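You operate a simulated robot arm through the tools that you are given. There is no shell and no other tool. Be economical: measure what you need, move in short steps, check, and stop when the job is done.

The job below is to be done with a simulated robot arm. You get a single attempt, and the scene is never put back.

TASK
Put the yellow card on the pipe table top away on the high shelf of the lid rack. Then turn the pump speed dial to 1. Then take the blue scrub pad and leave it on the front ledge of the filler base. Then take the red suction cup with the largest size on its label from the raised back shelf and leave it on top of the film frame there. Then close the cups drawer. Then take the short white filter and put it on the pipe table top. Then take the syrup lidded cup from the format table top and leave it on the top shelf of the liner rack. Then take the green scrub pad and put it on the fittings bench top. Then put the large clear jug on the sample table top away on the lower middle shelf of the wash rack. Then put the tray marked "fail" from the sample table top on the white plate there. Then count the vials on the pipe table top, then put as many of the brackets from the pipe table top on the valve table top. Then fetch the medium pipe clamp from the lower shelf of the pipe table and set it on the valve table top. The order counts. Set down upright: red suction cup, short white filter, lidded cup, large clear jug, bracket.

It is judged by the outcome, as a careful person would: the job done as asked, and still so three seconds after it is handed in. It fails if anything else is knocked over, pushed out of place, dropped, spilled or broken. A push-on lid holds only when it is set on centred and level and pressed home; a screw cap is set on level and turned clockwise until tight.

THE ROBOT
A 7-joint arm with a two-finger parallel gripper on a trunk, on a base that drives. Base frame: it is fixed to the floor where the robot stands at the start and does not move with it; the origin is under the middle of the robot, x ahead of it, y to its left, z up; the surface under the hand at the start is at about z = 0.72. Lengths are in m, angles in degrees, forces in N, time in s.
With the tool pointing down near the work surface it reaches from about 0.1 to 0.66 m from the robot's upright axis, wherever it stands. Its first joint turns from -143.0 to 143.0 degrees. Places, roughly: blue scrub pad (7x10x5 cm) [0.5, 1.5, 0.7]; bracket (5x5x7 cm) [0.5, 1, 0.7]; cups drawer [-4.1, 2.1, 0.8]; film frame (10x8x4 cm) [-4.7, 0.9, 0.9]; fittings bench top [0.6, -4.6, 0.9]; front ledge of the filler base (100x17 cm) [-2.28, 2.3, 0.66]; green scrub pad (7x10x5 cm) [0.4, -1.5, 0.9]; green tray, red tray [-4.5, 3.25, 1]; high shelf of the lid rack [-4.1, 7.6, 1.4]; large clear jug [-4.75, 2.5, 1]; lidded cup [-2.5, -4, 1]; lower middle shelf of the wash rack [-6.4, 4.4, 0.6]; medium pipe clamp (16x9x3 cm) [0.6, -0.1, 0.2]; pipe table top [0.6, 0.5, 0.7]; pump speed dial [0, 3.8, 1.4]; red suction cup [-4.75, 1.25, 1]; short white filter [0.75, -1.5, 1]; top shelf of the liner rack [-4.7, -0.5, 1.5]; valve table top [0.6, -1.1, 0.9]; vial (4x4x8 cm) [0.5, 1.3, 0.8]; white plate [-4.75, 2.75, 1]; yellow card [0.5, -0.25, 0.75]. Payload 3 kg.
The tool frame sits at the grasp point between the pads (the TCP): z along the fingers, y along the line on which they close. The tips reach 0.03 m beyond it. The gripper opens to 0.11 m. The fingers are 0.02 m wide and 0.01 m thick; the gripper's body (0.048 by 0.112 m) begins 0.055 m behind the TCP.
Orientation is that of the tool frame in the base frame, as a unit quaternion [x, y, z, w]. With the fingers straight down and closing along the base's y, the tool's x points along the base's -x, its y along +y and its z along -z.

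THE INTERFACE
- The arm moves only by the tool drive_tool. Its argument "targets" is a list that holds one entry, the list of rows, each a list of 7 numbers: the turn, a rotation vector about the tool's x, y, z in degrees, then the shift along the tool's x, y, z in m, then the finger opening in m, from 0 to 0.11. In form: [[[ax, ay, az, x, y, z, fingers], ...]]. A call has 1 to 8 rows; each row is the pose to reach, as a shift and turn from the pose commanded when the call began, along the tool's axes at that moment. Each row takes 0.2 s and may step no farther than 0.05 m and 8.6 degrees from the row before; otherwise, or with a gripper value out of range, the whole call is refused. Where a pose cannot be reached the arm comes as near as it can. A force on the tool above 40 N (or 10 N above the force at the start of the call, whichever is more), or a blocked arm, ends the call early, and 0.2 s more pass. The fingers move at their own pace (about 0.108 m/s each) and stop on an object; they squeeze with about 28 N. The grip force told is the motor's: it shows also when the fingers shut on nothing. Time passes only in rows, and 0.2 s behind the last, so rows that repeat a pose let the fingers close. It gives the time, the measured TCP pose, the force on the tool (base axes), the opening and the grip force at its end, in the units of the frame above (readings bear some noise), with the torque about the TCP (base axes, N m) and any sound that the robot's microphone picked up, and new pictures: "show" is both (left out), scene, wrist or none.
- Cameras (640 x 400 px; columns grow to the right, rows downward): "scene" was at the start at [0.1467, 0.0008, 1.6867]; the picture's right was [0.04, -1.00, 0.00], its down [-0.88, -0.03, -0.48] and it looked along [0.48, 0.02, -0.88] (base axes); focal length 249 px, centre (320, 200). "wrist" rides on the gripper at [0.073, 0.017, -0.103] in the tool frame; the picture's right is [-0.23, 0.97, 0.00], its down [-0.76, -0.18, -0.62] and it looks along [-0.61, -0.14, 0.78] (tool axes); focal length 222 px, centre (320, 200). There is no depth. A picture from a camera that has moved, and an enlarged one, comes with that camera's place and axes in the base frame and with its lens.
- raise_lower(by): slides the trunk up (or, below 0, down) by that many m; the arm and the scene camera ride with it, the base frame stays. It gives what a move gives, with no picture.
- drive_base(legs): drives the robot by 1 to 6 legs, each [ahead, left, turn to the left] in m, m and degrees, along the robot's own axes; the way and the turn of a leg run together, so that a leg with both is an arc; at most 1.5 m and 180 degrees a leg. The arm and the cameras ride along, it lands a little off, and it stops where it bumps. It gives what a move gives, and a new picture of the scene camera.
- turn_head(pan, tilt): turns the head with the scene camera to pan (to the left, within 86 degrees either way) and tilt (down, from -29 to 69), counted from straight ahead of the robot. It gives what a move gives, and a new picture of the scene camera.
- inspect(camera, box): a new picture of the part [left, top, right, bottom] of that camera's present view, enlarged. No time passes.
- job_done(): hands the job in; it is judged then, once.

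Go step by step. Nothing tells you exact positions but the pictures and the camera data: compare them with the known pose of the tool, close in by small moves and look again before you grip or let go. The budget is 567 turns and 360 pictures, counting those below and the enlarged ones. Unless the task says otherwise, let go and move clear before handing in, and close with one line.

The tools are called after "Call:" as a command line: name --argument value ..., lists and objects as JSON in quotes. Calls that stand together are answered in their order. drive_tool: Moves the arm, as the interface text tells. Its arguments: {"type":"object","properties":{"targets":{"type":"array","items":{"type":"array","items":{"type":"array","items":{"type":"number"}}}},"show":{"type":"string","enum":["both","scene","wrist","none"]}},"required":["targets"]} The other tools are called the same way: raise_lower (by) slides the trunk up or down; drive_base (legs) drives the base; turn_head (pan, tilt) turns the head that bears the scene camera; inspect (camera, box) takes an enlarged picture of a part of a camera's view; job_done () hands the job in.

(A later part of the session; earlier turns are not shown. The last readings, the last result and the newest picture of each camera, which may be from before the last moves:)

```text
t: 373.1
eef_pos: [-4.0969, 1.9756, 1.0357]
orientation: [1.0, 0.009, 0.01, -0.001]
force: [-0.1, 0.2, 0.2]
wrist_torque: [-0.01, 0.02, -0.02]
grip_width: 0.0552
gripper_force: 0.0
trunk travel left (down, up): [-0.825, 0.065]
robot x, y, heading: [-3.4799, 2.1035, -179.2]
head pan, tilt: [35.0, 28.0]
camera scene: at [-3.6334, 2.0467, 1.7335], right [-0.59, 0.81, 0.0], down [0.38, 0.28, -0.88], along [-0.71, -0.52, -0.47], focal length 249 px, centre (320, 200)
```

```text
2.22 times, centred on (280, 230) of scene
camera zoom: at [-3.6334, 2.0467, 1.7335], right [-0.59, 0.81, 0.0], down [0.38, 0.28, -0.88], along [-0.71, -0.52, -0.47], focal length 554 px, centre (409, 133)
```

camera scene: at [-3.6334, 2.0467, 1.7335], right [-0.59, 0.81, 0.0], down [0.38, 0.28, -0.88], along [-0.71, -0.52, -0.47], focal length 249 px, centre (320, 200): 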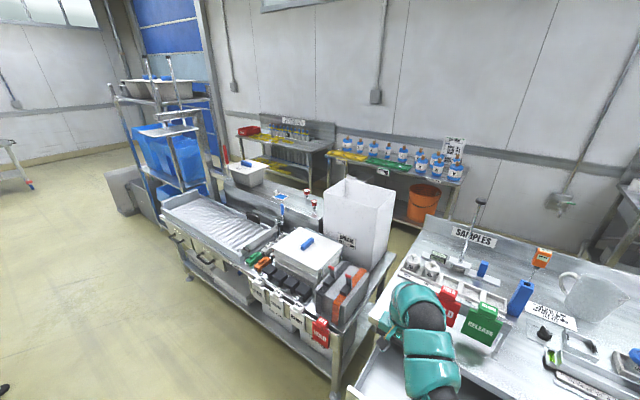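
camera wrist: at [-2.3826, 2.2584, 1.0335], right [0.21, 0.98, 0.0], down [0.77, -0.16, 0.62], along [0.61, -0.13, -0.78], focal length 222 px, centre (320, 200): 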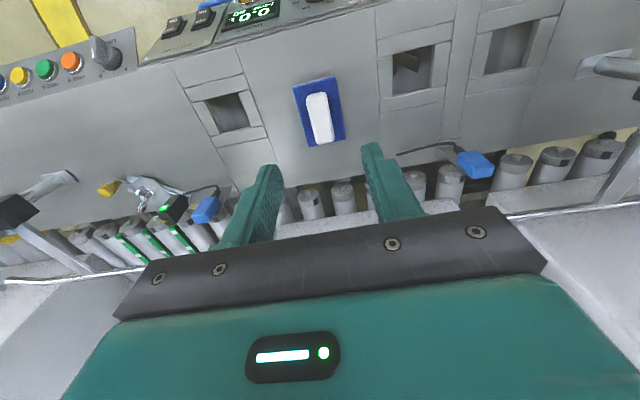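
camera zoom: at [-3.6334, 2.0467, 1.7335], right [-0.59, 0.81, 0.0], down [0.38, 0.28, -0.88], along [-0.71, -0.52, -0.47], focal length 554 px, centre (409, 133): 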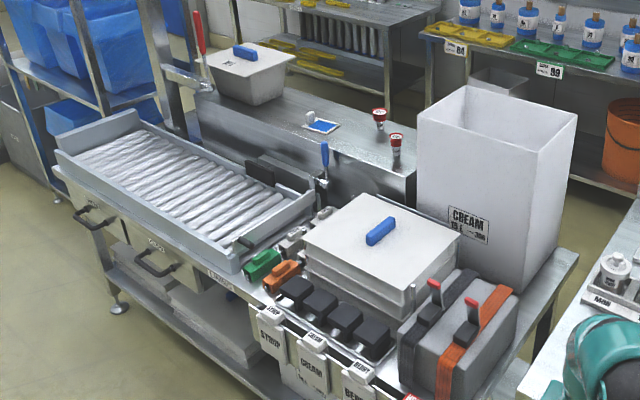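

The bench to the left has a raised back shelf with red suction cups and the film frame. I back slightly and strafe south in front of it for a closer look.

Call:
drive_base --legs '[[-0.12, 0, -0.8], [0, 0.85, 0]]'

Call:
turn_head --pan 0 --tilt 28

Call:
inspect --camera "scene" --box '[200, 110, 440, 260]'

```text
t: 378.4
eef_pos: [-3.9746, 1.1274, 1.0364]
orientation: [1.0, 0.001, 0.01, -0.001]
force: [0.4, -0.9, 0.4]
wrist_torque: [0.04, -0.01, 0.0]
grip_width: 0.0548
gripper_force: 0.0
trunk travel left (down, up): [-0.825, 0.065]
robot x, y, heading: [-3.3581, 1.2455, -179.9]
head pan, tilt: [35.0, 28.0]
camera scene: at [-3.511, 1.1922, 1.7335], right [-0.58, 0.82, 0.0], down [0.38, 0.27, -0.88], along [-0.72, -0.51, -0.47], focal length 249 px, centre (320, 200)
```

scene: 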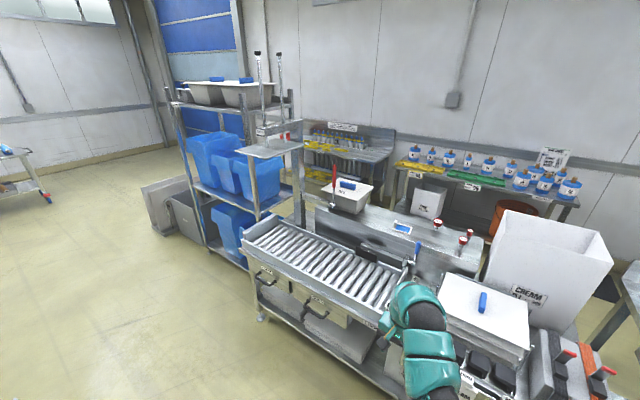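

```text
t: 379.4
eef_pos: [-3.9759, 1.1278, 1.0361]
orientation: [1.0, 0.001, 0.01, -0.002]
force: [1.0, 0.3, 0.0]
wrist_torque: [0.02, -0.04, -0.02]
grip_width: 0.0551
gripper_force: 0.1
trunk travel left (down, up): [-0.825, 0.065]
robot x, y, heading: [-3.3562, 1.2459, -179.9]
head pan, tilt: [0.0, 28.0]
camera scene: at [-3.5276, 1.2449, 1.7335], right [0.0, 1.0, 0.0], down [0.47, 0.0, -0.88], along [-0.88, 0.0, -0.47], focal length 249 px, centre (320, 200)
```

scene: 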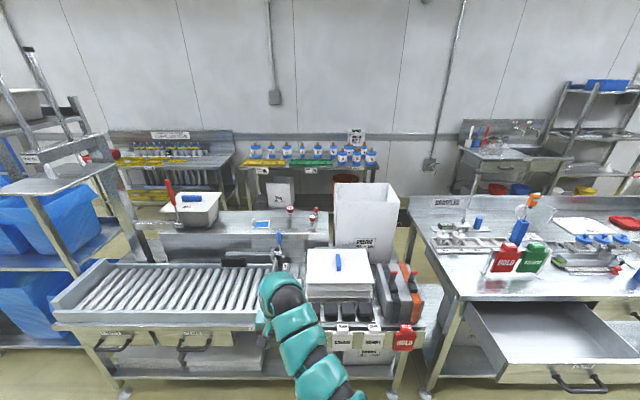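

```text
2.67 times, centred on (320, 185) of scene
camera zoom: at [-3.5276, 1.2449, 1.7335], right [0.0, 1.0, 0.0], down [0.47, 0.0, -0.88], along [-0.88, 0.0, -0.47], focal length 665 px, centre (320, 240)
```

zoom: 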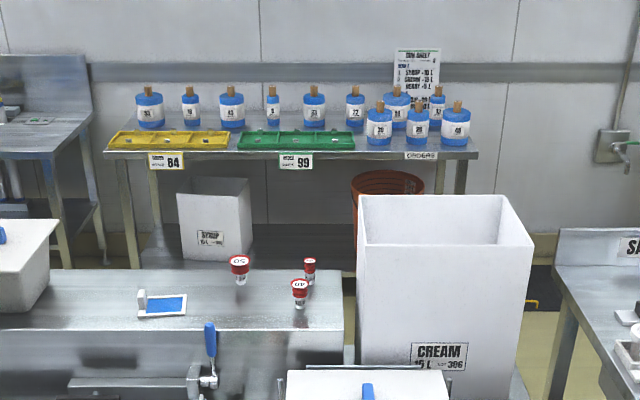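

Call:
inspect --camera "scene" --box '[275, 195, 335, 235]'

```text
10.00 times, centred on (305, 215) of scene
camera zoom: at [-3.5276, 1.2449, 1.7335], right [0.0, 1.0, 0.0], down [0.47, 0.0, -0.88], along [-0.88, 0.0, -0.47], focal length 2493 px, centre (470, 50)
```

zoom: 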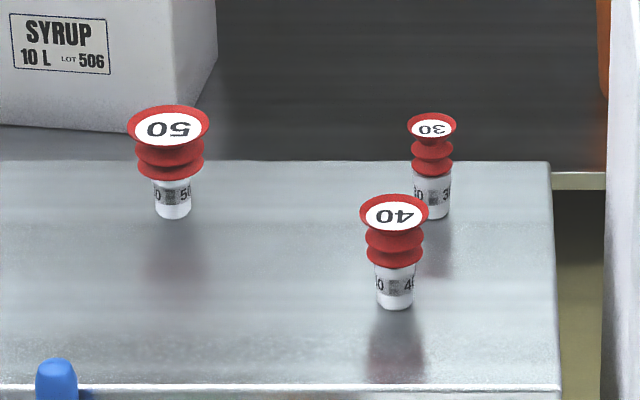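

The "50" cup has the largest size; it stands at about (-4.825, 1.063), and the film frame is at (-4.73, 0.90). That is a long reach, so I pitch the tool up toward horizontal and test the arm's reach.

Call:
drive_tool --targets '[[[0, -8, 0, 0, 0, 0, 0.07], [0, -16, 0, 0, 0, 0, 0.07], [0, -24, 0, 0, 0, 0, 0.07], [0, -32, 0, 0, 0, 0, 0.07], [0, -40, 0, 0, 0, 0, 0.07], [0, -48, 0, 0, 0, 0, 0.07], [0, -56, 0, 0, 0, 0, 0.07], [0, -64, 0, 0, 0, 0, 0.07]]]' --show "none"

Call:
inspect --camera "scene" --box '[235, 200, 295, 240]'

```text
t: 381.2
eef_pos: [-3.9741, 1.1281, 1.0373]
orientation: [0.853, 0.001, -0.522, 0.001]
force: [-0.4, 0.2, -0.6]
wrist_torque: [0.01, 0.01, 0.01]
grip_width: 0.0698
gripper_force: 0.0
trunk travel left (down, up): [-0.825, 0.065]
robot x, y, heading: [-3.3597, 1.2422, -180.0]
head pan, tilt: [0.0, 28.0]
```

```text
10.00 times, centred on (265, 220) of scene
camera zoom: at [-3.5274, 1.2452, 1.7335], right [0.0, 1.0, 0.0], down [0.47, 0.0, -0.88], along [-0.88, 0.0, -0.47], focal length 2493 px, centre (870, 0)
```

zoom: 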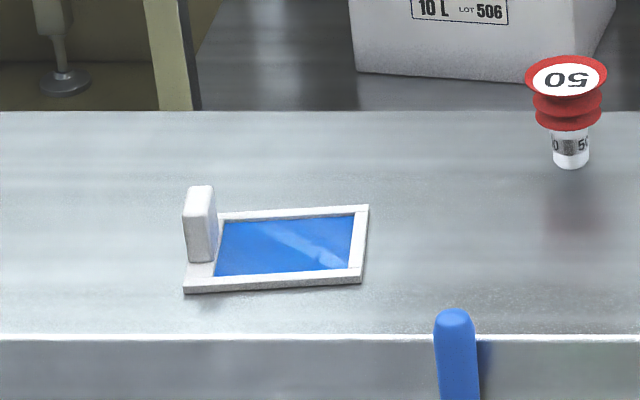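

The reach from the east is too long, but the shelf's back edge (x≈-4.89) is close to the cup, and there is a corridor behind it. I drive around via the south to the west side.

Call:
drive_base --legs '[[0, 0, 90], [0, -0.31, 0], [1.5, 0, 0], [1.5, 0, 0], [0.75, 0, 0], [0, -1.5, 0]]'

```text
t: 411.9
eef_pos: [-5.0113, -3.1062, 1.0369]
orientation: [0.608, 0.599, -0.371, 0.365]
force: [-0.7, 0.1, 0.4]
wrist_torque: [0.03, 0.01, 0.01]
grip_width: 0.07
gripper_force: 0.0
trunk travel left (down, up): [-0.825, 0.065]
robot x, y, heading: [-5.1214, -2.4861, -91.0]
head pan, tilt: [0.0, 28.0]
camera scene: at [-5.1206, -2.6592, 1.7335], right [-1.0, 0.02, 0.0], down [0.01, 0.47, -0.88], along [-0.02, -0.88, -0.47], focal length 249 px, centre (320, 200)
```

scene: 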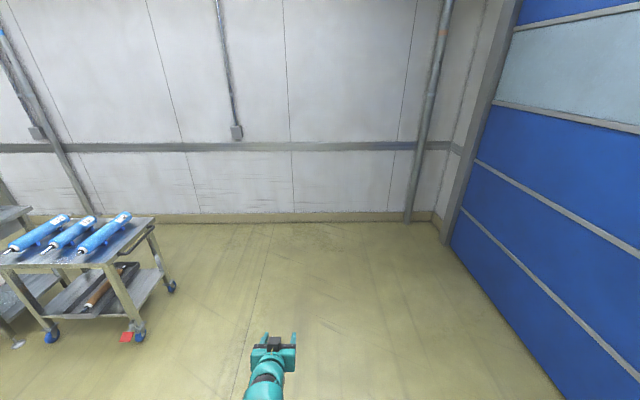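

Call:
drive_base --legs '[[0, -0.35, 0], [0, 0, -179]]'

Call:
turn_head --pan 0 --tilt 20

```text
t: 421.5
eef_pos: [-5.5795, -1.8601, 1.0378]
orientation: [-0.6, 0.607, 0.365, 0.372]
force: [-0.2, -0.4, 0.6]
wrist_torque: [0.01, -0.01, 0.02]
grip_width: 0.07
gripper_force: 0.1
trunk travel left (down, up): [-0.825, 0.065]
robot x, y, heading: [-5.4693, -2.479, 89.0]
head pan, tilt: [0.0, 28.0]
camera scene: at [-5.4659, -2.3105, 1.7335], right [1.0, -0.02, 0.0], down [-0.01, -0.47, -0.88], along [0.01, 0.88, -0.47], focal length 249 px, centre (320, 200)
```

scene: 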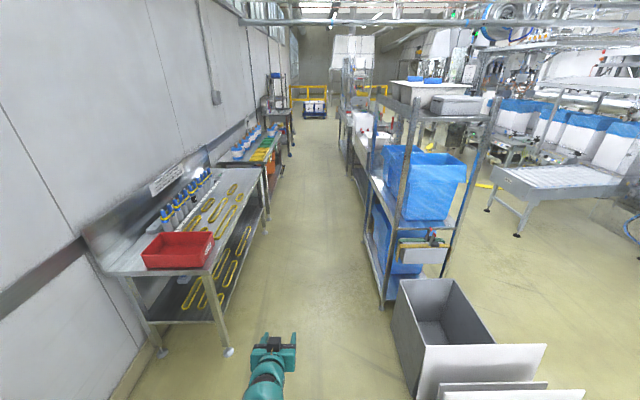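

```text
t: 422.2
eef_pos: [-5.5803, -1.8599, 1.0371]
orientation: [-0.599, 0.608, 0.365, 0.372]
force: [-0.1, -0.3, -0.2]
wrist_torque: [-0.02, 0.0, 0.0]
grip_width: 0.0699
gripper_force: 0.1
trunk travel left (down, up): [-0.825, 0.065]
robot x, y, heading: [-5.4668, -2.4774, 89.0]
head pan, tilt: [0.0, 20.0]
camera scene: at [-5.466, -2.3086, 1.7463], right [1.0, -0.02, 0.0], down [-0.01, -0.34, -0.94], along [0.01, 0.94, -0.34], focal length 249 px, centre (320, 200)
```

scene: 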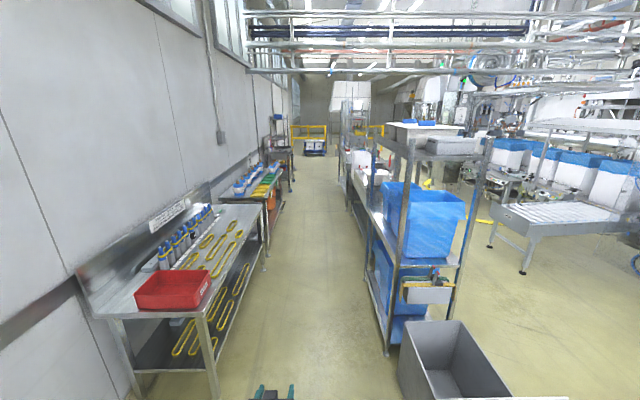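

The corridor is about 1.1 m wide and clear. I drive north to the back of the shelf.

Call:
drive_base --legs '[[1.5, 0, 1], [1.5, 0, 0], [0.4, 0, 0]]'

Call:
turn_head --pan -70 --tilt 40

```text
t: 438.8
eef_pos: [-5.6522, 1.5336, 1.0368]
orientation: [0.608, -0.598, -0.371, -0.367]
force: [-0.7, 0.6, 0.4]
wrist_torque: [0.0, -0.02, 0.01]
grip_width: 0.0698
gripper_force: 0.0
trunk travel left (down, up): [-0.825, 0.065]
robot x, y, heading: [-5.5233, 0.9189, 90.9]
head pan, tilt: [0.0, 20.0]
camera scene: at [-5.5256, 1.0905, 1.7463], right [1.0, 0.02, 0.0], down [0.01, -0.34, -0.94], along [-0.01, 0.94, -0.34], focal length 249 px, centre (320, 200)
```

scene: 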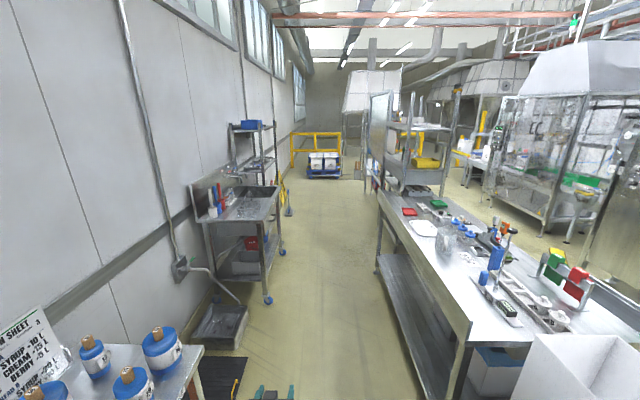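

```text
t: 440.2
eef_pos: [-5.6533, 1.5334, 1.037]
orientation: [0.609, -0.599, -0.371, -0.366]
force: [0.1, -1.1, 0.2]
wrist_torque: [-0.02, -0.05, -0.01]
grip_width: 0.0701
gripper_force: 0.0
trunk travel left (down, up): [-0.825, 0.065]
robot x, y, heading: [-5.5266, 0.914, 91.1]
head pan, tilt: [-70.0, 40.0]
camera scene: at [-5.4447, 1.0267, 1.715], right [0.36, -0.93, 0.0], down [-0.6, -0.23, -0.77], along [0.72, 0.27, -0.64], focal length 249 px, centre (320, 200)
```

scene: 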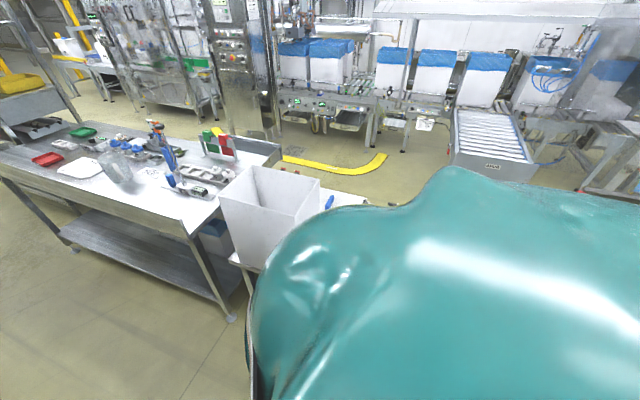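

I retract the hand a little, then turn to face the shelf from behind.

Call:
drive_tool --targets '[[[0, 0, 0, 0.016, 0, -0.034, 0.07], [0, 0, 0, 0.033, 0, -0.068, 0.07], [0, 0, 0, 0.05, 0, -0.1, 0.07], [0, 0, 0, 0.06, 0, -0.125, 0.07]]]' --show "none"

Call:
drive_base --legs '[[0, 0, -90]]'

Call:
turn_head --pan 0 --tilt 45

```text
t: 441.2
eef_pos: [-5.651, 1.3957, 1.0401]
orientation: [0.609, -0.598, -0.371, -0.365]
force: [0.2, 0.6, 0.1]
wrist_torque: [0.01, 0.01, 0.06]
grip_width: 0.0704
gripper_force: 0.1
trunk travel left (down, up): [-0.825, 0.065]
robot x, y, heading: [-5.5268, 0.919, 90.9]
head pan, tilt: [-70.0, 40.0]
```

```text
t: 445.4
eef_pos: [-5.0442, 1.0336, 1.0398]
orientation: [0.004, 0.853, -0.004, 0.521]
force: [0.1, 0.3, 0.1]
wrist_torque: [0.01, 0.02, -0.03]
grip_width: 0.0703
gripper_force: 0.1
trunk travel left (down, up): [-0.825, 0.065]
robot x, y, heading: [-5.5209, 0.9196, -0.6]
head pan, tilt: [-70.0, 40.0]
camera scene: at [-5.4147, 0.835, 1.715], right [-0.94, -0.33, 0.0], down [-0.21, 0.61, -0.77], along [0.25, -0.72, -0.64], focal length 249 px, centre (320, 200)
```

scene: 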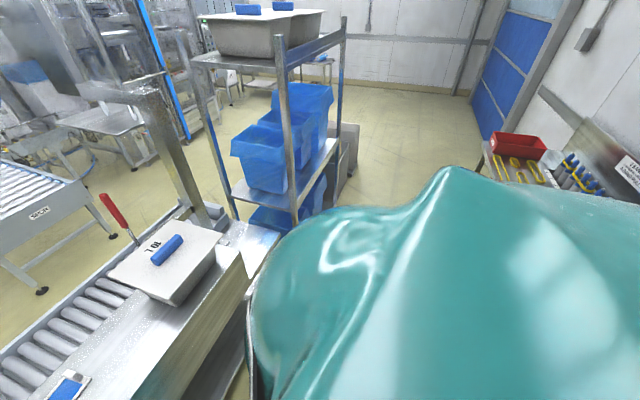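

```text
t: 446.9
eef_pos: [-5.0442, 1.0318, 1.0395]
orientation: [0.004, 0.853, -0.003, 0.521]
force: [-0.5, 0.3, -0.7]
wrist_torque: [0.02, 0.01, 0.02]
grip_width: 0.0701
gripper_force: 0.0
trunk travel left (down, up): [-0.825, 0.065]
robot x, y, heading: [-5.5238, 0.9217, -0.6]
head pan, tilt: [0.0, 45.0]
camera scene: at [-5.3615, 0.9142, 1.7077], right [-0.01, -1.0, 0.0], down [-0.71, 0.01, -0.71], along [0.71, -0.01, -0.71], focal length 249 px, centre (320, 200)
```

scene: 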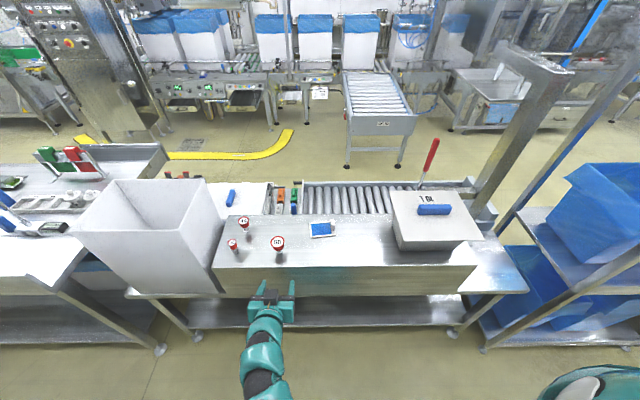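

I'm facing the shelf from behind; the "50" cup is straight ahead. I tilt the tool a bit more downward and line up.

Call:
drive_tool --targets '[[[0, 7, 0, -0.01, 0.014, 0, 0.08], [0, 14, 0, -0.02, 0.028, 0, 0.08], [0, 14, 0, -0.03, 0.028, 0.03, 0.08]]]'

Call:
inspect --camera "wrist" --box '[200, 40, 440, 240]'

```text
t: 447.6
eef_pos: [-4.9999, 1.0619, 1.05]
orientation: [0.004, 0.911, -0.003, 0.413]
force: [0.7, 0.5, -0.6]
wrist_torque: [0.01, 0.01, -0.01]
grip_width: 0.0799
gripper_force: 0.0
trunk travel left (down, up): [-0.825, 0.065]
robot x, y, heading: [-5.5245, 0.9154, -0.7]
head pan, tilt: [0.0, 45.0]
camera scene: at [-5.36, 0.9143, 1.7075], right [-0.01, -1.0, 0.0], down [-0.71, 0.01, -0.71], along [0.71, -0.01, -0.71], focal length 249 px, centre (320, 200)
camera wrist: at [-5.1255, 1.081, 1.0641], right [0.16, 0.97, 0.17], down [0.03, -0.18, 0.98], along [0.99, -0.15, -0.06], focal length 222 px, centre (320, 200)
```

scene: 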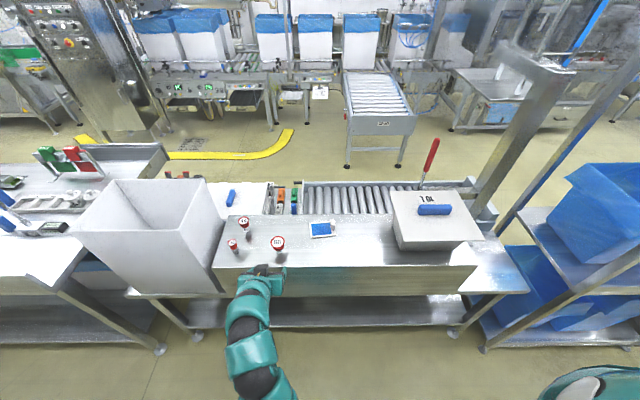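
wrist: 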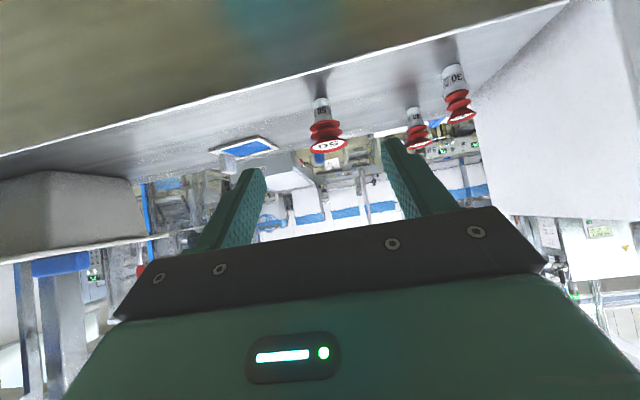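

```text
2.00 times, centred on (320, 140) of wrist
camera zoom: at [-5.1255, 1.081, 1.0641], right [0.16, 0.97, 0.17], down [0.03, -0.18, 0.98], along [0.99, -0.15, -0.06], focal length 444 px, centre (320, 320)
```

zoom: 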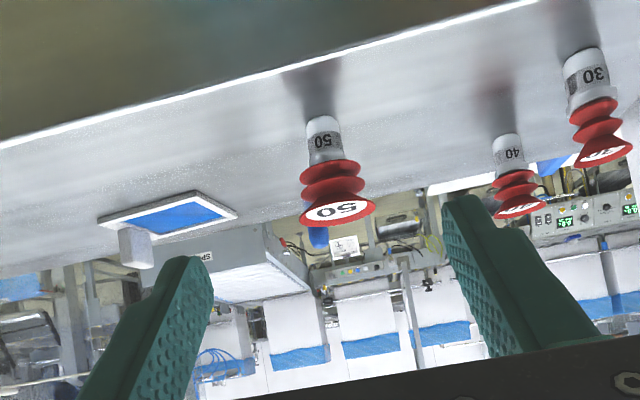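

The cup's axis is near (-4.838, 1.060), disc top z≈0.98. I approach along the tool's slanted axis, stopping short to check.

Call:
drive_tool --targets '[[[0, 0, 0, -0.03, 0, 0.02, 0.08], [0, 0, 0, -0.043, -0.001, 0.06, 0.08], [0, 0, 0, -0.043, -0.001, 0.1, 0.08], [0, 0, 0, -0.043, -0.001, 0.13, 0.08]]]' --show "wrist"

```text
t: 448.6
eef_pos: [-4.8756, 1.0554, 0.9976]
orientation: [0.004, 0.911, -0.003, 0.413]
force: [0.8, -0.3, -0.2]
wrist_torque: [0.0, 0.01, 0.0]
grip_width: 0.08
gripper_force: 0.1
trunk travel left (down, up): [-0.825, 0.065]
robot x, y, heading: [-5.5251, 0.917, -0.9]
head pan, tilt: [0.0, 45.0]
camera wrist: at [-5.0006, 1.0748, 1.0109], right [0.16, 0.97, 0.17], down [0.03, -0.17, 0.98], along [0.99, -0.15, -0.06], focal length 222 px, centre (320, 200)
```

wrist: 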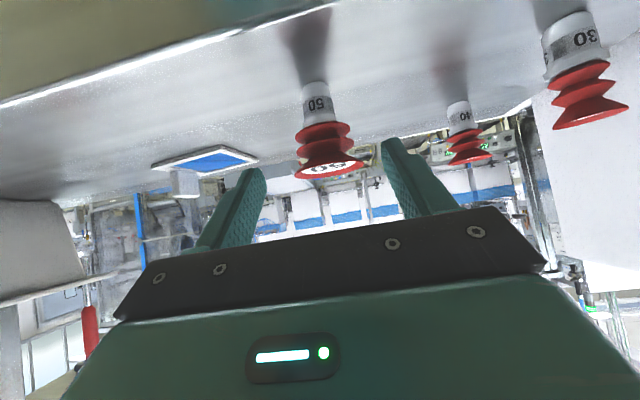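

Call:
drive_tool --targets '[[[0, 0, 0, 0, 0.007, 0.02, 0.08], [0, 0, 0, 0.001, 0.007, 0.048, 0.08], [0, 0, 0, 0.001, 0.007, 0.048, 0.02], [0, 0, 0, 0.001, 0.007, 0.048, 0.02], [0, 0, 0, 0.001, 0.007, 0.048, 0.02]]]'

Call:
inspect --camera "wrist" --box '[230, 60, 430, 220]'

```text
t: 449.9
eef_pos: [-4.8392, 1.0624, 0.9687]
orientation: [0.004, 0.911, -0.003, 0.413]
force: [-1.1, 0.6, -1.0]
wrist_torque: [0.0, -0.02, 0.01]
grip_width: 0.048
gripper_force: 28.1
trunk travel left (down, up): [-0.825, 0.065]
robot x, y, heading: [-5.5235, 0.916, -0.6]
head pan, tilt: [0.0, 45.0]
camera scene: at [-5.3616, 0.9144, 1.7077], right [-0.01, -1.0, 0.0], down [-0.71, 0.01, -0.71], along [0.71, -0.01, -0.71], focal length 249 px, centre (320, 200)
camera wrist: at [-4.9651, 1.0828, 0.9814], right [0.16, 0.97, 0.17], down [0.03, -0.18, 0.98], along [0.99, -0.15, -0.06], focal length 222 px, centre (320, 200)
```

scene: 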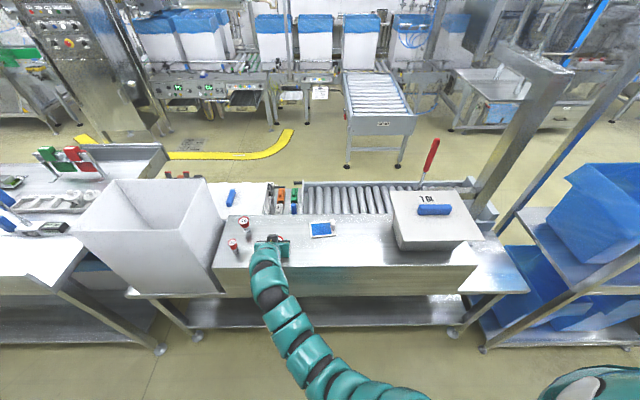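
wrist: 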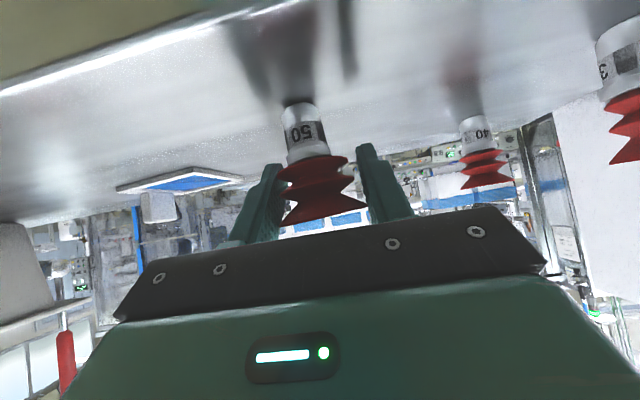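

```text
2.50 times, centred on (330, 140) of wrist
camera zoom: at [-4.9651, 1.0828, 0.9814], right [0.16, 0.97, 0.17], down [0.03, -0.18, 0.98], along [0.99, -0.15, -0.06], focal length 555 px, centre (295, 350)
```

zoom: 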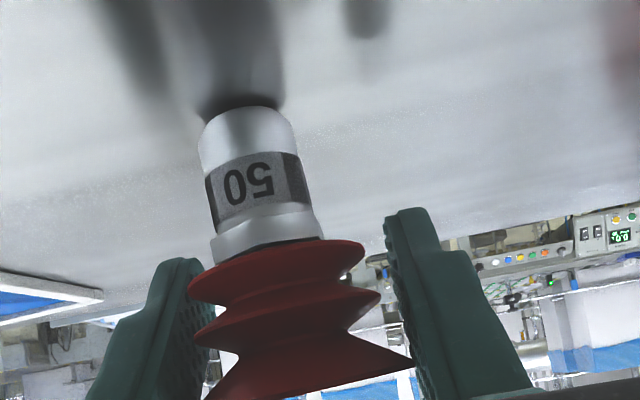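

Gripped on the red part. I lift it and move toward the film frame.

Call:
drive_tool --targets '[[[0, 0, 0, -0.019, 0, -0.0165, 0.02], [0, 0, 0, -0.045, 0, -0.04, 0.02], [0, 0, 0, -0.062, -0.04, -0.02, 0.02], [0, 0, 0, -0.079, -0.08, -0.001, 0.02], [0, 0, 0, -0.096, -0.12, 0.018, 0.02], [0, 0, 0, -0.11, -0.156, 0.034, 0.02]]]'

Call:
inspect --camera "scene" --box '[260, 190, 380, 270]'

```text
t: 451.2
eef_pos: [-4.7462, 0.9059, 1.0271]
orientation: [0.004, 0.91, -0.003, 0.414]
force: [0.3, -0.6, -1.1]
wrist_torque: [-0.02, -0.01, -0.02]
grip_width: 0.0483
gripper_force: 28.6
trunk travel left (down, up): [-0.825, 0.065]
robot x, y, heading: [-5.523, 0.9176, -0.4]
head pan, tilt: [0.0, 45.0]
camera scene: at [-5.361, 0.9136, 1.7076], right [-0.01, -1.0, 0.0], down [-0.71, 0.01, -0.71], along [0.71, -0.01, -0.71], focal length 249 px, centre (320, 200)
camera wrist: at [-4.8711, 0.9252, 1.0403], right [0.16, 0.97, 0.17], down [0.03, -0.18, 0.98], along [0.99, -0.15, -0.06], focal length 222 px, centre (320, 200)
```

scene: 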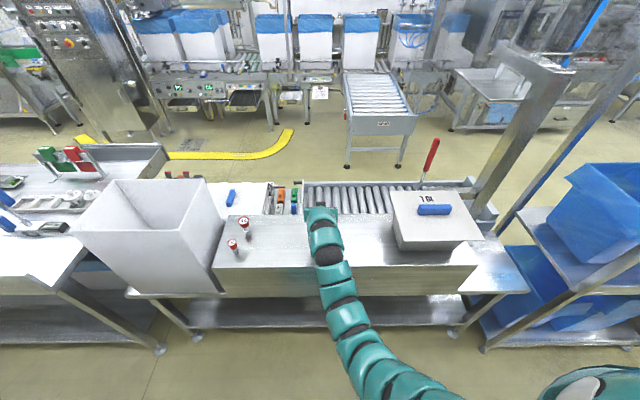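
wrist: 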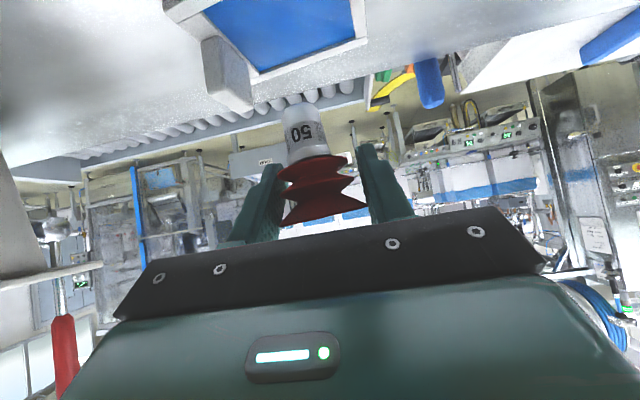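

```text
5.00 times, centred on (320, 230) of scene
camera zoom: at [-5.361, 0.9136, 1.7076], right [-0.01, -1.0, 0.0], down [-0.71, 0.01, -0.71], along [0.71, -0.01, -0.71], focal length 1246 px, centre (320, 50)
```

zoom: 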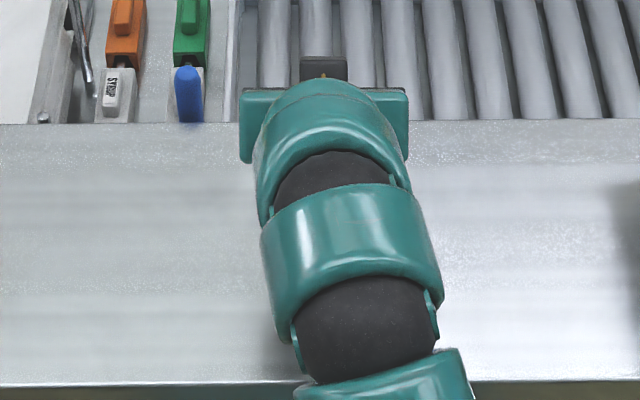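

The cup is centred over the frame's film. I lower it gently.

Call:
drive_tool --targets '[[[0, 0, 0, 0.0226, 0.006, 0.02, 0.02], [0, 0, 0, 0.03, 0.006, 0.0265, 0.02], [0, 0, 0, 0.034, 0.006, 0.03, 0.02], [0, 0, 0, 0.0365, 0.006, 0.032, 0.02]]]' --show "wrist"

Call:
inspect --camera "wrist" --box '[200, 40, 420, 220]'

```text
t: 452.2
eef_pos: [-4.7476, 0.9122, 0.9784]
orientation: [0.005, 0.911, -0.004, 0.412]
force: [-0.3, 0.1, -0.2]
wrist_torque: [0.03, -0.02, 0.02]
grip_width: 0.0481
gripper_force: 27.9
trunk travel left (down, up): [-0.825, 0.065]
robot x, y, heading: [-5.5256, 0.9158, -0.8]
head pan, tilt: [0.0, 45.0]
camera wrist: at [-4.8719, 0.9312, 0.9921], right [0.16, 0.97, 0.17], down [0.03, -0.18, 0.98], along [0.99, -0.15, -0.06], focal length 222 px, centre (320, 200)
```

wrist: 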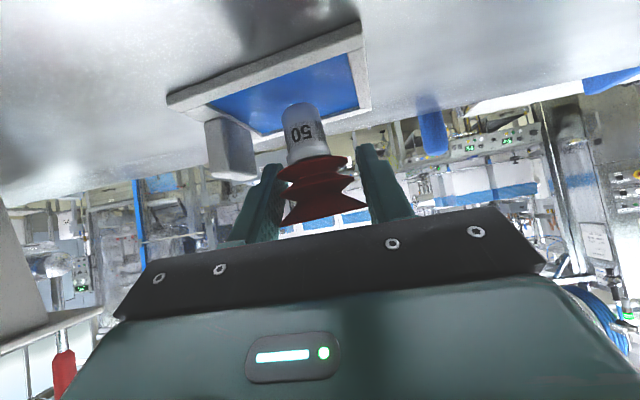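

```text
2.22 times, centred on (310, 130) of wrist
camera zoom: at [-4.8719, 0.9312, 0.9921], right [0.16, 0.97, 0.17], down [0.03, -0.18, 0.98], along [0.99, -0.15, -0.06], focal length 494 px, centre (342, 356)
```

zoom: 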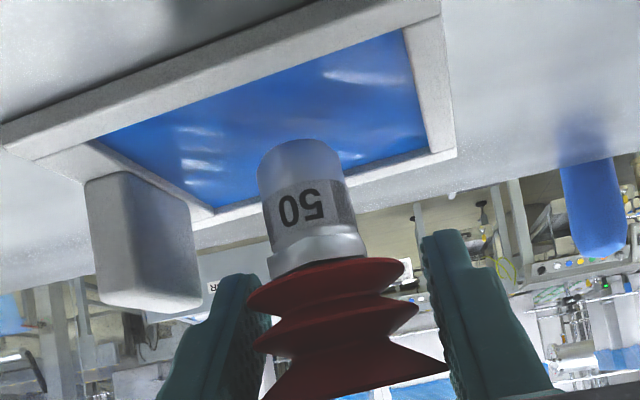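

Call:
drive_tool --targets '[[[0, 0, 0, 0.0, 0.0015, 0.0, 0.02], [0, 0, 0, 0.0025, 0.0015, 0.002, 0.02], [0, 0, 0, 0.005, 0.0015, 0.0042, 0.02], [0, 0, 0, 0.0075, 0.0015, 0.0062, 0.02]]]' --show "wrist"

Call:
inspect --camera "wrist" --box '[200, 40, 420, 220]'

```text
t: 453.2
eef_pos: [-4.7443, 0.9139, 0.9727]
orientation: [0.005, 0.91, -0.002, 0.416]
force: [-0.5, 0.2, 9.9]
wrist_torque: [0.11, 0.06, -0.04]
grip_width: 0.048
gripper_force: 27.5
trunk travel left (down, up): [-0.825, 0.065]
robot x, y, heading: [-5.5234, 0.9177, -0.8]
head pan, tilt: [0.0, 45.0]
camera wrist: at [-4.8701, 0.9337, 0.9853], right [0.16, 0.97, 0.17], down [0.03, -0.18, 0.98], along [0.99, -0.15, -0.05], focal length 222 px, centre (320, 200)
```

wrist: 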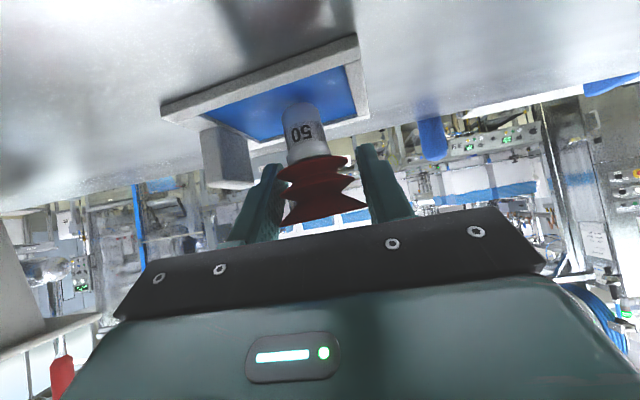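

```text
2.22 times, centred on (310, 130) of wrist
camera zoom: at [-4.8701, 0.9337, 0.9853], right [0.16, 0.97, 0.17], down [0.03, -0.18, 0.98], along [0.99, -0.15, -0.05], focal length 494 px, centre (342, 356)
```

zoom: 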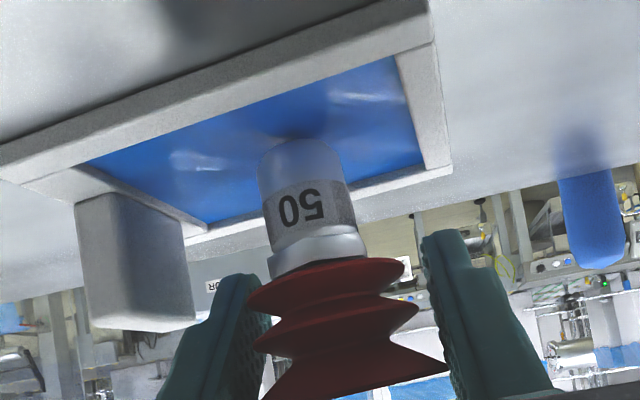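

Contact felt. I release and withdraw along the tool axis.

Call:
drive_tool --targets '[[[0, 0, 0, 0, 0, 0, 0.055], [0, 0, 0, 0, 0, 0, 0.08], [0, 0, 0, 0, 0, 0, 0.08], [0, 0, 0, 0, 0, -0.04, 0.08], [0, 0, 0, 0, 0, -0.08, 0.08], [0, 0, 0, 0, 0, -0.12, 0.08], [0, 0, 0, 0, 0, -0.16, 0.08]]]' --show "wrist"

Call:
inspect --camera "wrist" --box '[200, 40, 480, 240]'

```text
t: 454.9
eef_pos: [-4.8654, 0.914, 1.0766]
orientation: [0.005, 0.911, -0.003, 0.413]
force: [0.7, 0.8, 0.6]
wrist_torque: [0.02, -0.01, -0.02]
grip_width: 0.0799
gripper_force: 0.1
trunk travel left (down, up): [-0.825, 0.065]
robot x, y, heading: [-5.5264, 0.9187, -0.7]
head pan, tilt: [0.0, 45.0]
camera wrist: at [-4.9906, 0.9337, 1.0897], right [0.16, 0.97, 0.17], down [0.03, -0.18, 0.98], along [0.99, -0.15, -0.06], focal length 222 px, centre (320, 200)
```

wrist: 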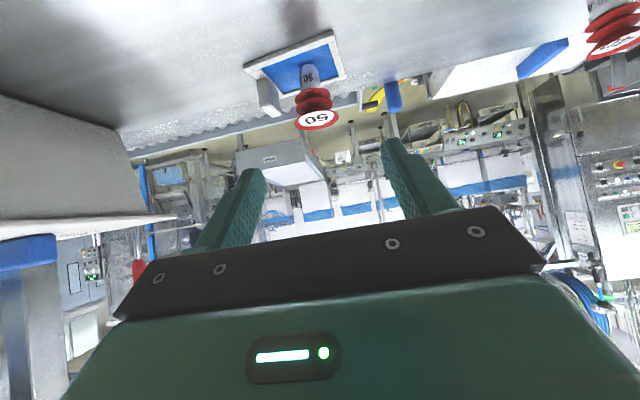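

```text
2.00 times, centred on (340, 140) of wrist
camera zoom: at [-4.9906, 0.9337, 1.0897], right [0.16, 0.97, 0.17], down [0.03, -0.18, 0.98], along [0.99, -0.15, -0.06], focal length 444 px, centre (280, 320)
```

zoom: 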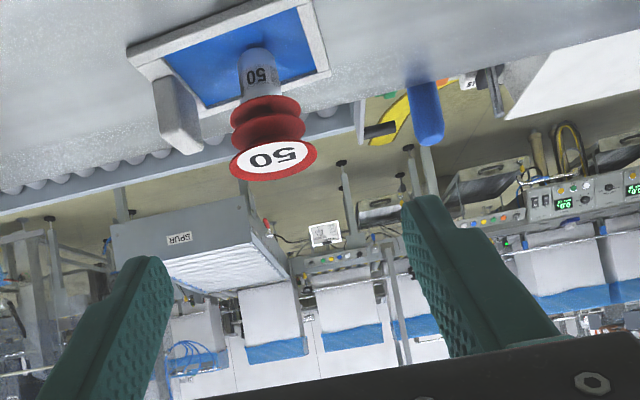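

The "50" cup stands upright on the film frame. Next is the drawer on the sample table's east front; I retract and drive around south again.

Call:
drive_tool --targets '[[[0, 0, 0, 0.025, 0, -0.028, 0.0], [0, 0, 0, 0.05, 0, -0.057, 0.0], [0, 0, 0, 0.075, 0.02, -0.085, 0.0], [0, 0, 0, 0.1, 0.04, -0.113, 0.0]]]' --show "none"

Call:
drive_base --legs '[[0, 0, -89.4], [1.5, 0, 0], [1.5, 0, 0], [0.45, 0, 0], [0, 1.4, 0], [0, 0.45, 0]]'

```text
t: 456.1
eef_pos: [-4.9815, 0.9167, 1.1435]
orientation: [-0.014, 0.847, -0.106, 0.52]
force: [-0.7, 0.5, 0.5]
wrist_torque: [-0.02, 0.03, -0.03]
grip_width: 0.0
gripper_force: 28.5
trunk travel left (down, up): [-0.825, 0.065]
robot x, y, heading: [-5.526, 0.9159, -0.5]
head pan, tilt: [0.0, 45.0]
stopped in row 4: the arm was blocked; the commanded pose is now the measured one
```

```text
t: 485.7
eef_pos: [-3.6354, -3.0683, 1.1421]
orientation: [0.576, 0.622, -0.436, 0.303]
force: [0.1, -0.4, -0.3]
wrist_torque: [0.01, -0.02, 0.0]
grip_width: 0.0
gripper_force: 27.8
trunk travel left (down, up): [-0.825, 0.065]
robot x, y, heading: [-3.6608, -2.5239, -88.4]
head pan, tilt: [0.0, 45.0]
camera scene: at [-3.6493, -2.6878, 1.7077], right [-1.0, -0.03, 0.0], down [-0.02, 0.71, -0.71], along [0.02, -0.71, -0.71], focal length 249 px, centre (320, 200)
```

scene: 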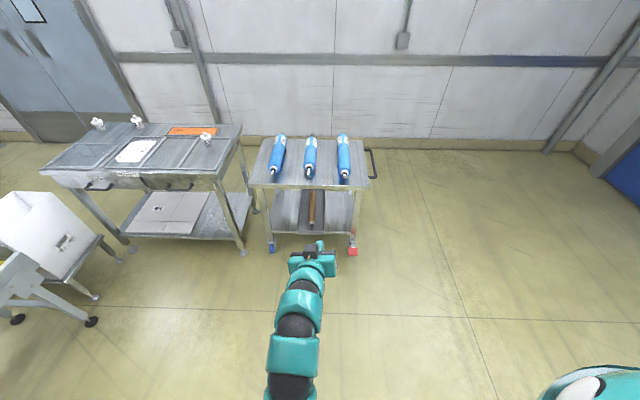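

Call:
drive_base --legs '[[0, 0, 178.4], [1.5, 0, 0], [1.5, 0, 0], [0.8, 0, 0], [0.8, -0.3, 0]]'

Call:
turn_head --pan 70 --tilt 40

```text
t: 515.4
eef_pos: [-3.5299, 2.5945, 1.1422]
orientation: [0.62, -0.578, -0.302, -0.436]
force: [0.6, -0.2, 0.8]
wrist_torque: [0.0, 0.01, 0.01]
grip_width: 0.0001
gripper_force: 27.9
trunk travel left (down, up): [-0.825, 0.065]
robot x, y, heading: [-3.511, 2.0514, 91.1]
head pan, tilt: [0.0, 45.0]
camera scene: at [-3.5145, 2.2103, 1.7077], right [1.0, 0.02, 0.0], down [0.02, -0.71, -0.71], along [-0.02, 0.71, -0.71], focal length 249 px, centre (320, 200)
```

scene: 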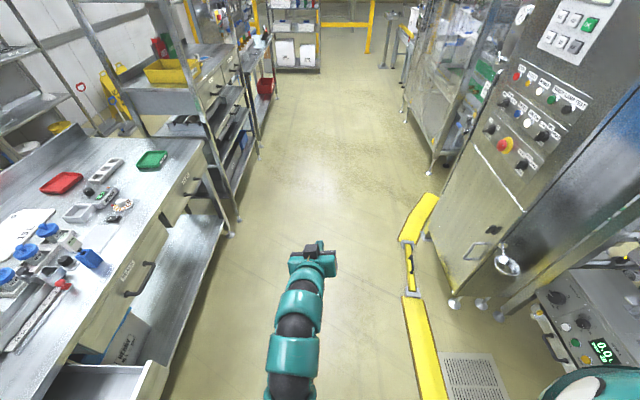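

```text
t: 516.8
eef_pos: [-3.5296, 2.5928, 1.1425]
orientation: [0.62, -0.578, -0.302, -0.436]
force: [-0.1, -0.9, -0.6]
wrist_torque: [0.02, -0.01, -0.04]
grip_width: 0.0
gripper_force: 28.0
trunk travel left (down, up): [-0.825, 0.065]
robot x, y, heading: [-3.5132, 2.0495, 91.4]
head pan, tilt: [70.0, 40.0]
camera scene: at [-3.5932, 2.1557, 1.715], right [0.32, 0.95, 0.0], down [0.61, -0.21, -0.77], along [-0.73, 0.24, -0.64], focal length 249 px, centre (320, 200)
```

scene: 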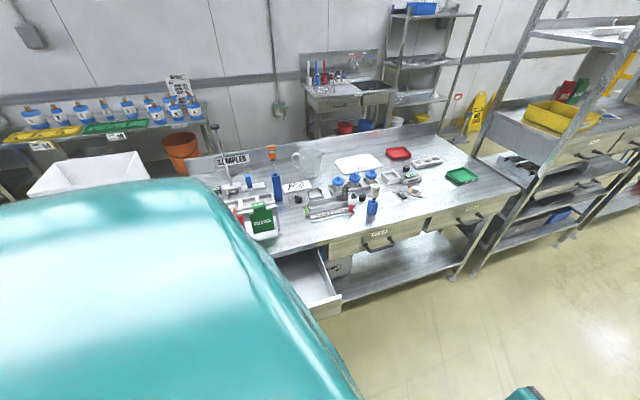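

The open drawer's front is at x≈-4.03, y≈1.9–2.34, z≈0.75–0.8. I turn to face it.

Call:
drive_base --legs '[[0, -0.15, 0], [0, 0, 88.6]]'

Call:
turn_head --pan 0 --tilt 50

```text
t: 521.9
eef_pos: [-3.9047, 2.0473, 1.1427]
orientation: [0.847, 0.022, -0.522, -0.1]
force: [0.2, 0.7, 0.4]
wrist_torque: [-0.01, -0.03, 0.0]
grip_width: 0.0003
gripper_force: 27.9
trunk travel left (down, up): [-0.825, 0.065]
robot x, y, heading: [-3.3601, 2.0521, -179.9]
head pan, tilt: [70.0, 40.0]
camera scene: at [-3.4679, 1.9717, 1.715], right [-0.94, 0.34, 0.0], down [0.22, 0.61, -0.77], along [-0.26, -0.72, -0.64], focal length 249 px, centre (320, 200)
```

scene: 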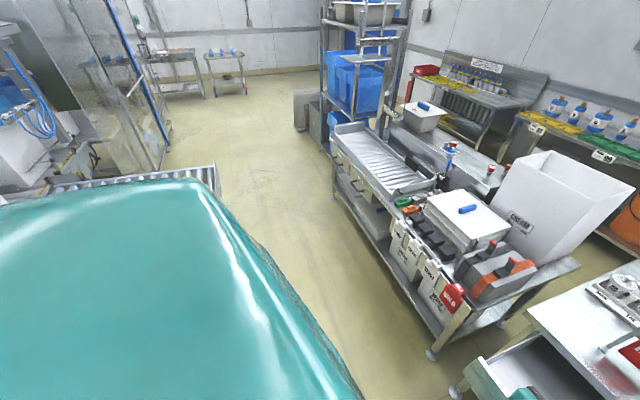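

```text
t: 523.3
eef_pos: [-3.9048, 2.0462, 1.1426]
orientation: [0.847, 0.023, -0.521, -0.1]
force: [0.2, 0.5, -0.5]
wrist_torque: [0.02, -0.02, 0.01]
grip_width: 0.0
gripper_force: 28.1
trunk travel left (down, up): [-0.825, 0.065]
robot x, y, heading: [-3.3624, 2.0522, -179.8]
head pan, tilt: [0.0, 50.0]
camera scene: at [-3.5163, 2.0513, 1.7008], right [-0.01, 1.0, 0.0], down [0.77, 0.01, -0.64], along [-0.64, 0.0, -0.77], focal length 249 px, centre (320, 200)
```

scene: 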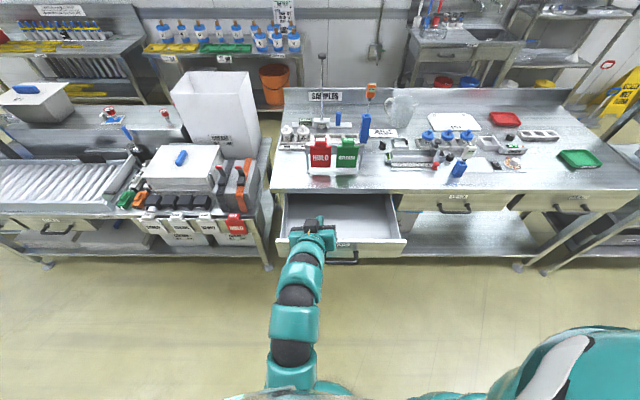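

The drawer front is about 0.2 m out. I lower the trunk so the closed fingertips face the drawer front, then push.

Call:
raise_lower --by -0.33

Call:
drive_tool --targets '[[[0, 0, 0, -0.017, 0, 0.036, 0.0]]]'

```text
t: 526.6
eef_pos: [-3.9038, 2.0461, 0.8133]
orientation: [0.847, 0.022, -0.521, -0.1]
force: [-0.4, 0.5, -0.3]
wrist_torque: [0.0, 0.02, 0.01]
grip_width: 0.0002
gripper_force: 28.2
trunk travel left (down, up): [-0.495, 0.395]
robot x, y, heading: [-3.3645, 2.0559, -179.6]
head pan, tilt: [0.0, 50.0]
```

```text
t: 527.0
eef_pos: [-3.9451, 2.0504, 0.8102]
orientation: [0.847, 0.022, -0.521, -0.099]
force: [0.1, -0.6, -0.4]
wrist_torque: [-0.01, -0.02, 0.0]
grip_width: 0.0001
gripper_force: 28.2
trunk travel left (down, up): [-0.495, 0.395]
robot x, y, heading: [-3.3643, 2.056, -179.6]
head pan, tilt: [0.0, 50.0]
camera scene: at [-3.5164, 2.0514, 1.3708], right [-0.01, 1.0, 0.0], down [0.77, 0.0, -0.64], along [-0.64, 0.0, -0.77], focal length 249 px, centre (320, 200)
camera wrist: at [-3.8206, 2.0289, 0.7886], right [-0.17, -0.99, 0.01], down [0.22, -0.02, 0.98], along [-0.96, 0.17, 0.22], focal length 222 px, centre (320, 200)
```

scene: 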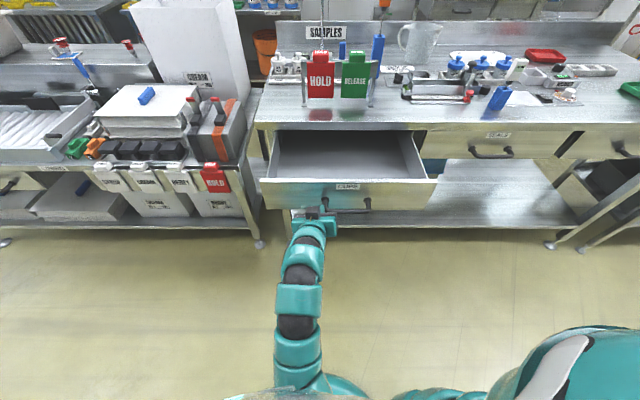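
wrist: 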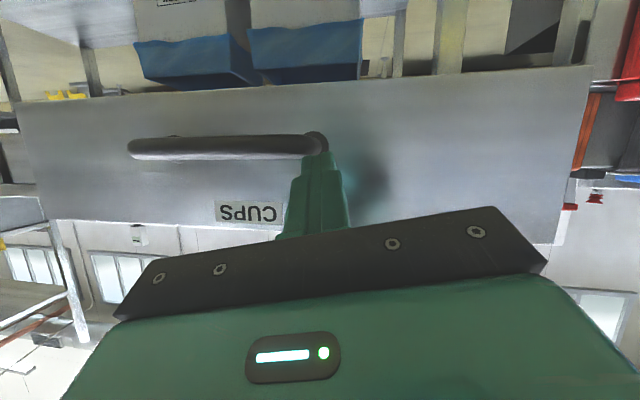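

The CUPS label is visible and the tips are beside the handle. I shift slightly left and push the drawer in.

Call:
drive_tool --targets '[[[0, 0, 0, 0, 0.035, 0, 0.0], [0, 0, 0, -0.0182, 0.037, 0.0355, 0.0], [0, 0, 0, -0.0365, 0.04, 0.071, 0.0], [0, 0, 0, -0.0547, 0.043, 0.1065, 0.0], [0, 0, 0, -0.073, 0.046, 0.142, 0.0], [0, 0, 0, -0.0912, 0.048, 0.1776, 0.0], [0, 0, 0, -0.1, 0.05, 0.195, 0.0]]]' --show "scene"

```text
t: 528.6
eef_pos: [-4.1655, 2.0146, 0.8036]
orientation: [0.848, 0.021, -0.521, -0.101]
force: [0.0, 0.0, -0.6]
wrist_torque: [0.0, 0.02, 0.03]
grip_width: 0.0001
gripper_force: 27.5
trunk travel left (down, up): [-0.495, 0.395]
robot x, y, heading: [-3.358, 2.0539, -179.8]
head pan, tilt: [0.0, 50.0]
camera scene: at [-3.5166, 2.0513, 1.3707], right [-0.01, 1.0, 0.0], down [0.77, 0.0, -0.64], along [-0.64, 0.0, -0.77], focal length 249 px, centre (320, 200)
```

scene: 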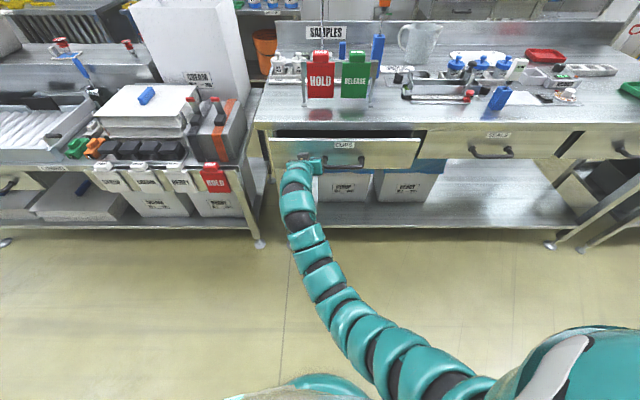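

Call:
drive_tool --targets '[[[0, 0, 0, -0.008, 0.001, 0.016, 0.0], [0, 0, 0, -0.0135, 0.002, 0.0266, 0.0], [0, 0, 0, -0.018, 0.003, 0.0355, 0.0], [0, 0, 0, -0.0228, 0.003, 0.0444, 0.0], [0, 0, 0, -0.027, 0.003, 0.053, 0.0]]]' --show "scene"

```text
t: 529.8
eef_pos: [-4.2247, 2.0137, 0.8045]
orientation: [0.848, 0.022, -0.52, -0.1]
force: [-0.2, -0.3, 0.2]
wrist_torque: [-0.01, -0.02, -0.05]
grip_width: 0.0
gripper_force: 27.5
trunk travel left (down, up): [-0.495, 0.395]
robot x, y, heading: [-3.3582, 2.0548, -179.6]
head pan, tilt: [0.0, 50.0]
camera scene: at [-3.5165, 2.0514, 1.3708], right [-0.01, 1.0, 0.0], down [0.77, 0.0, -0.64], along [-0.64, 0.0, -0.77], focal length 249 px, centre (320, 200)
```

scene: 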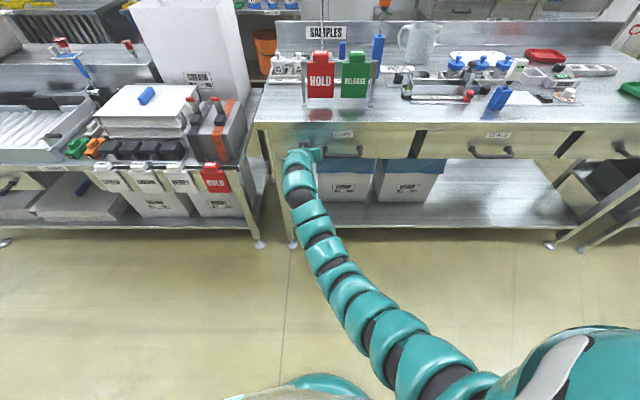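

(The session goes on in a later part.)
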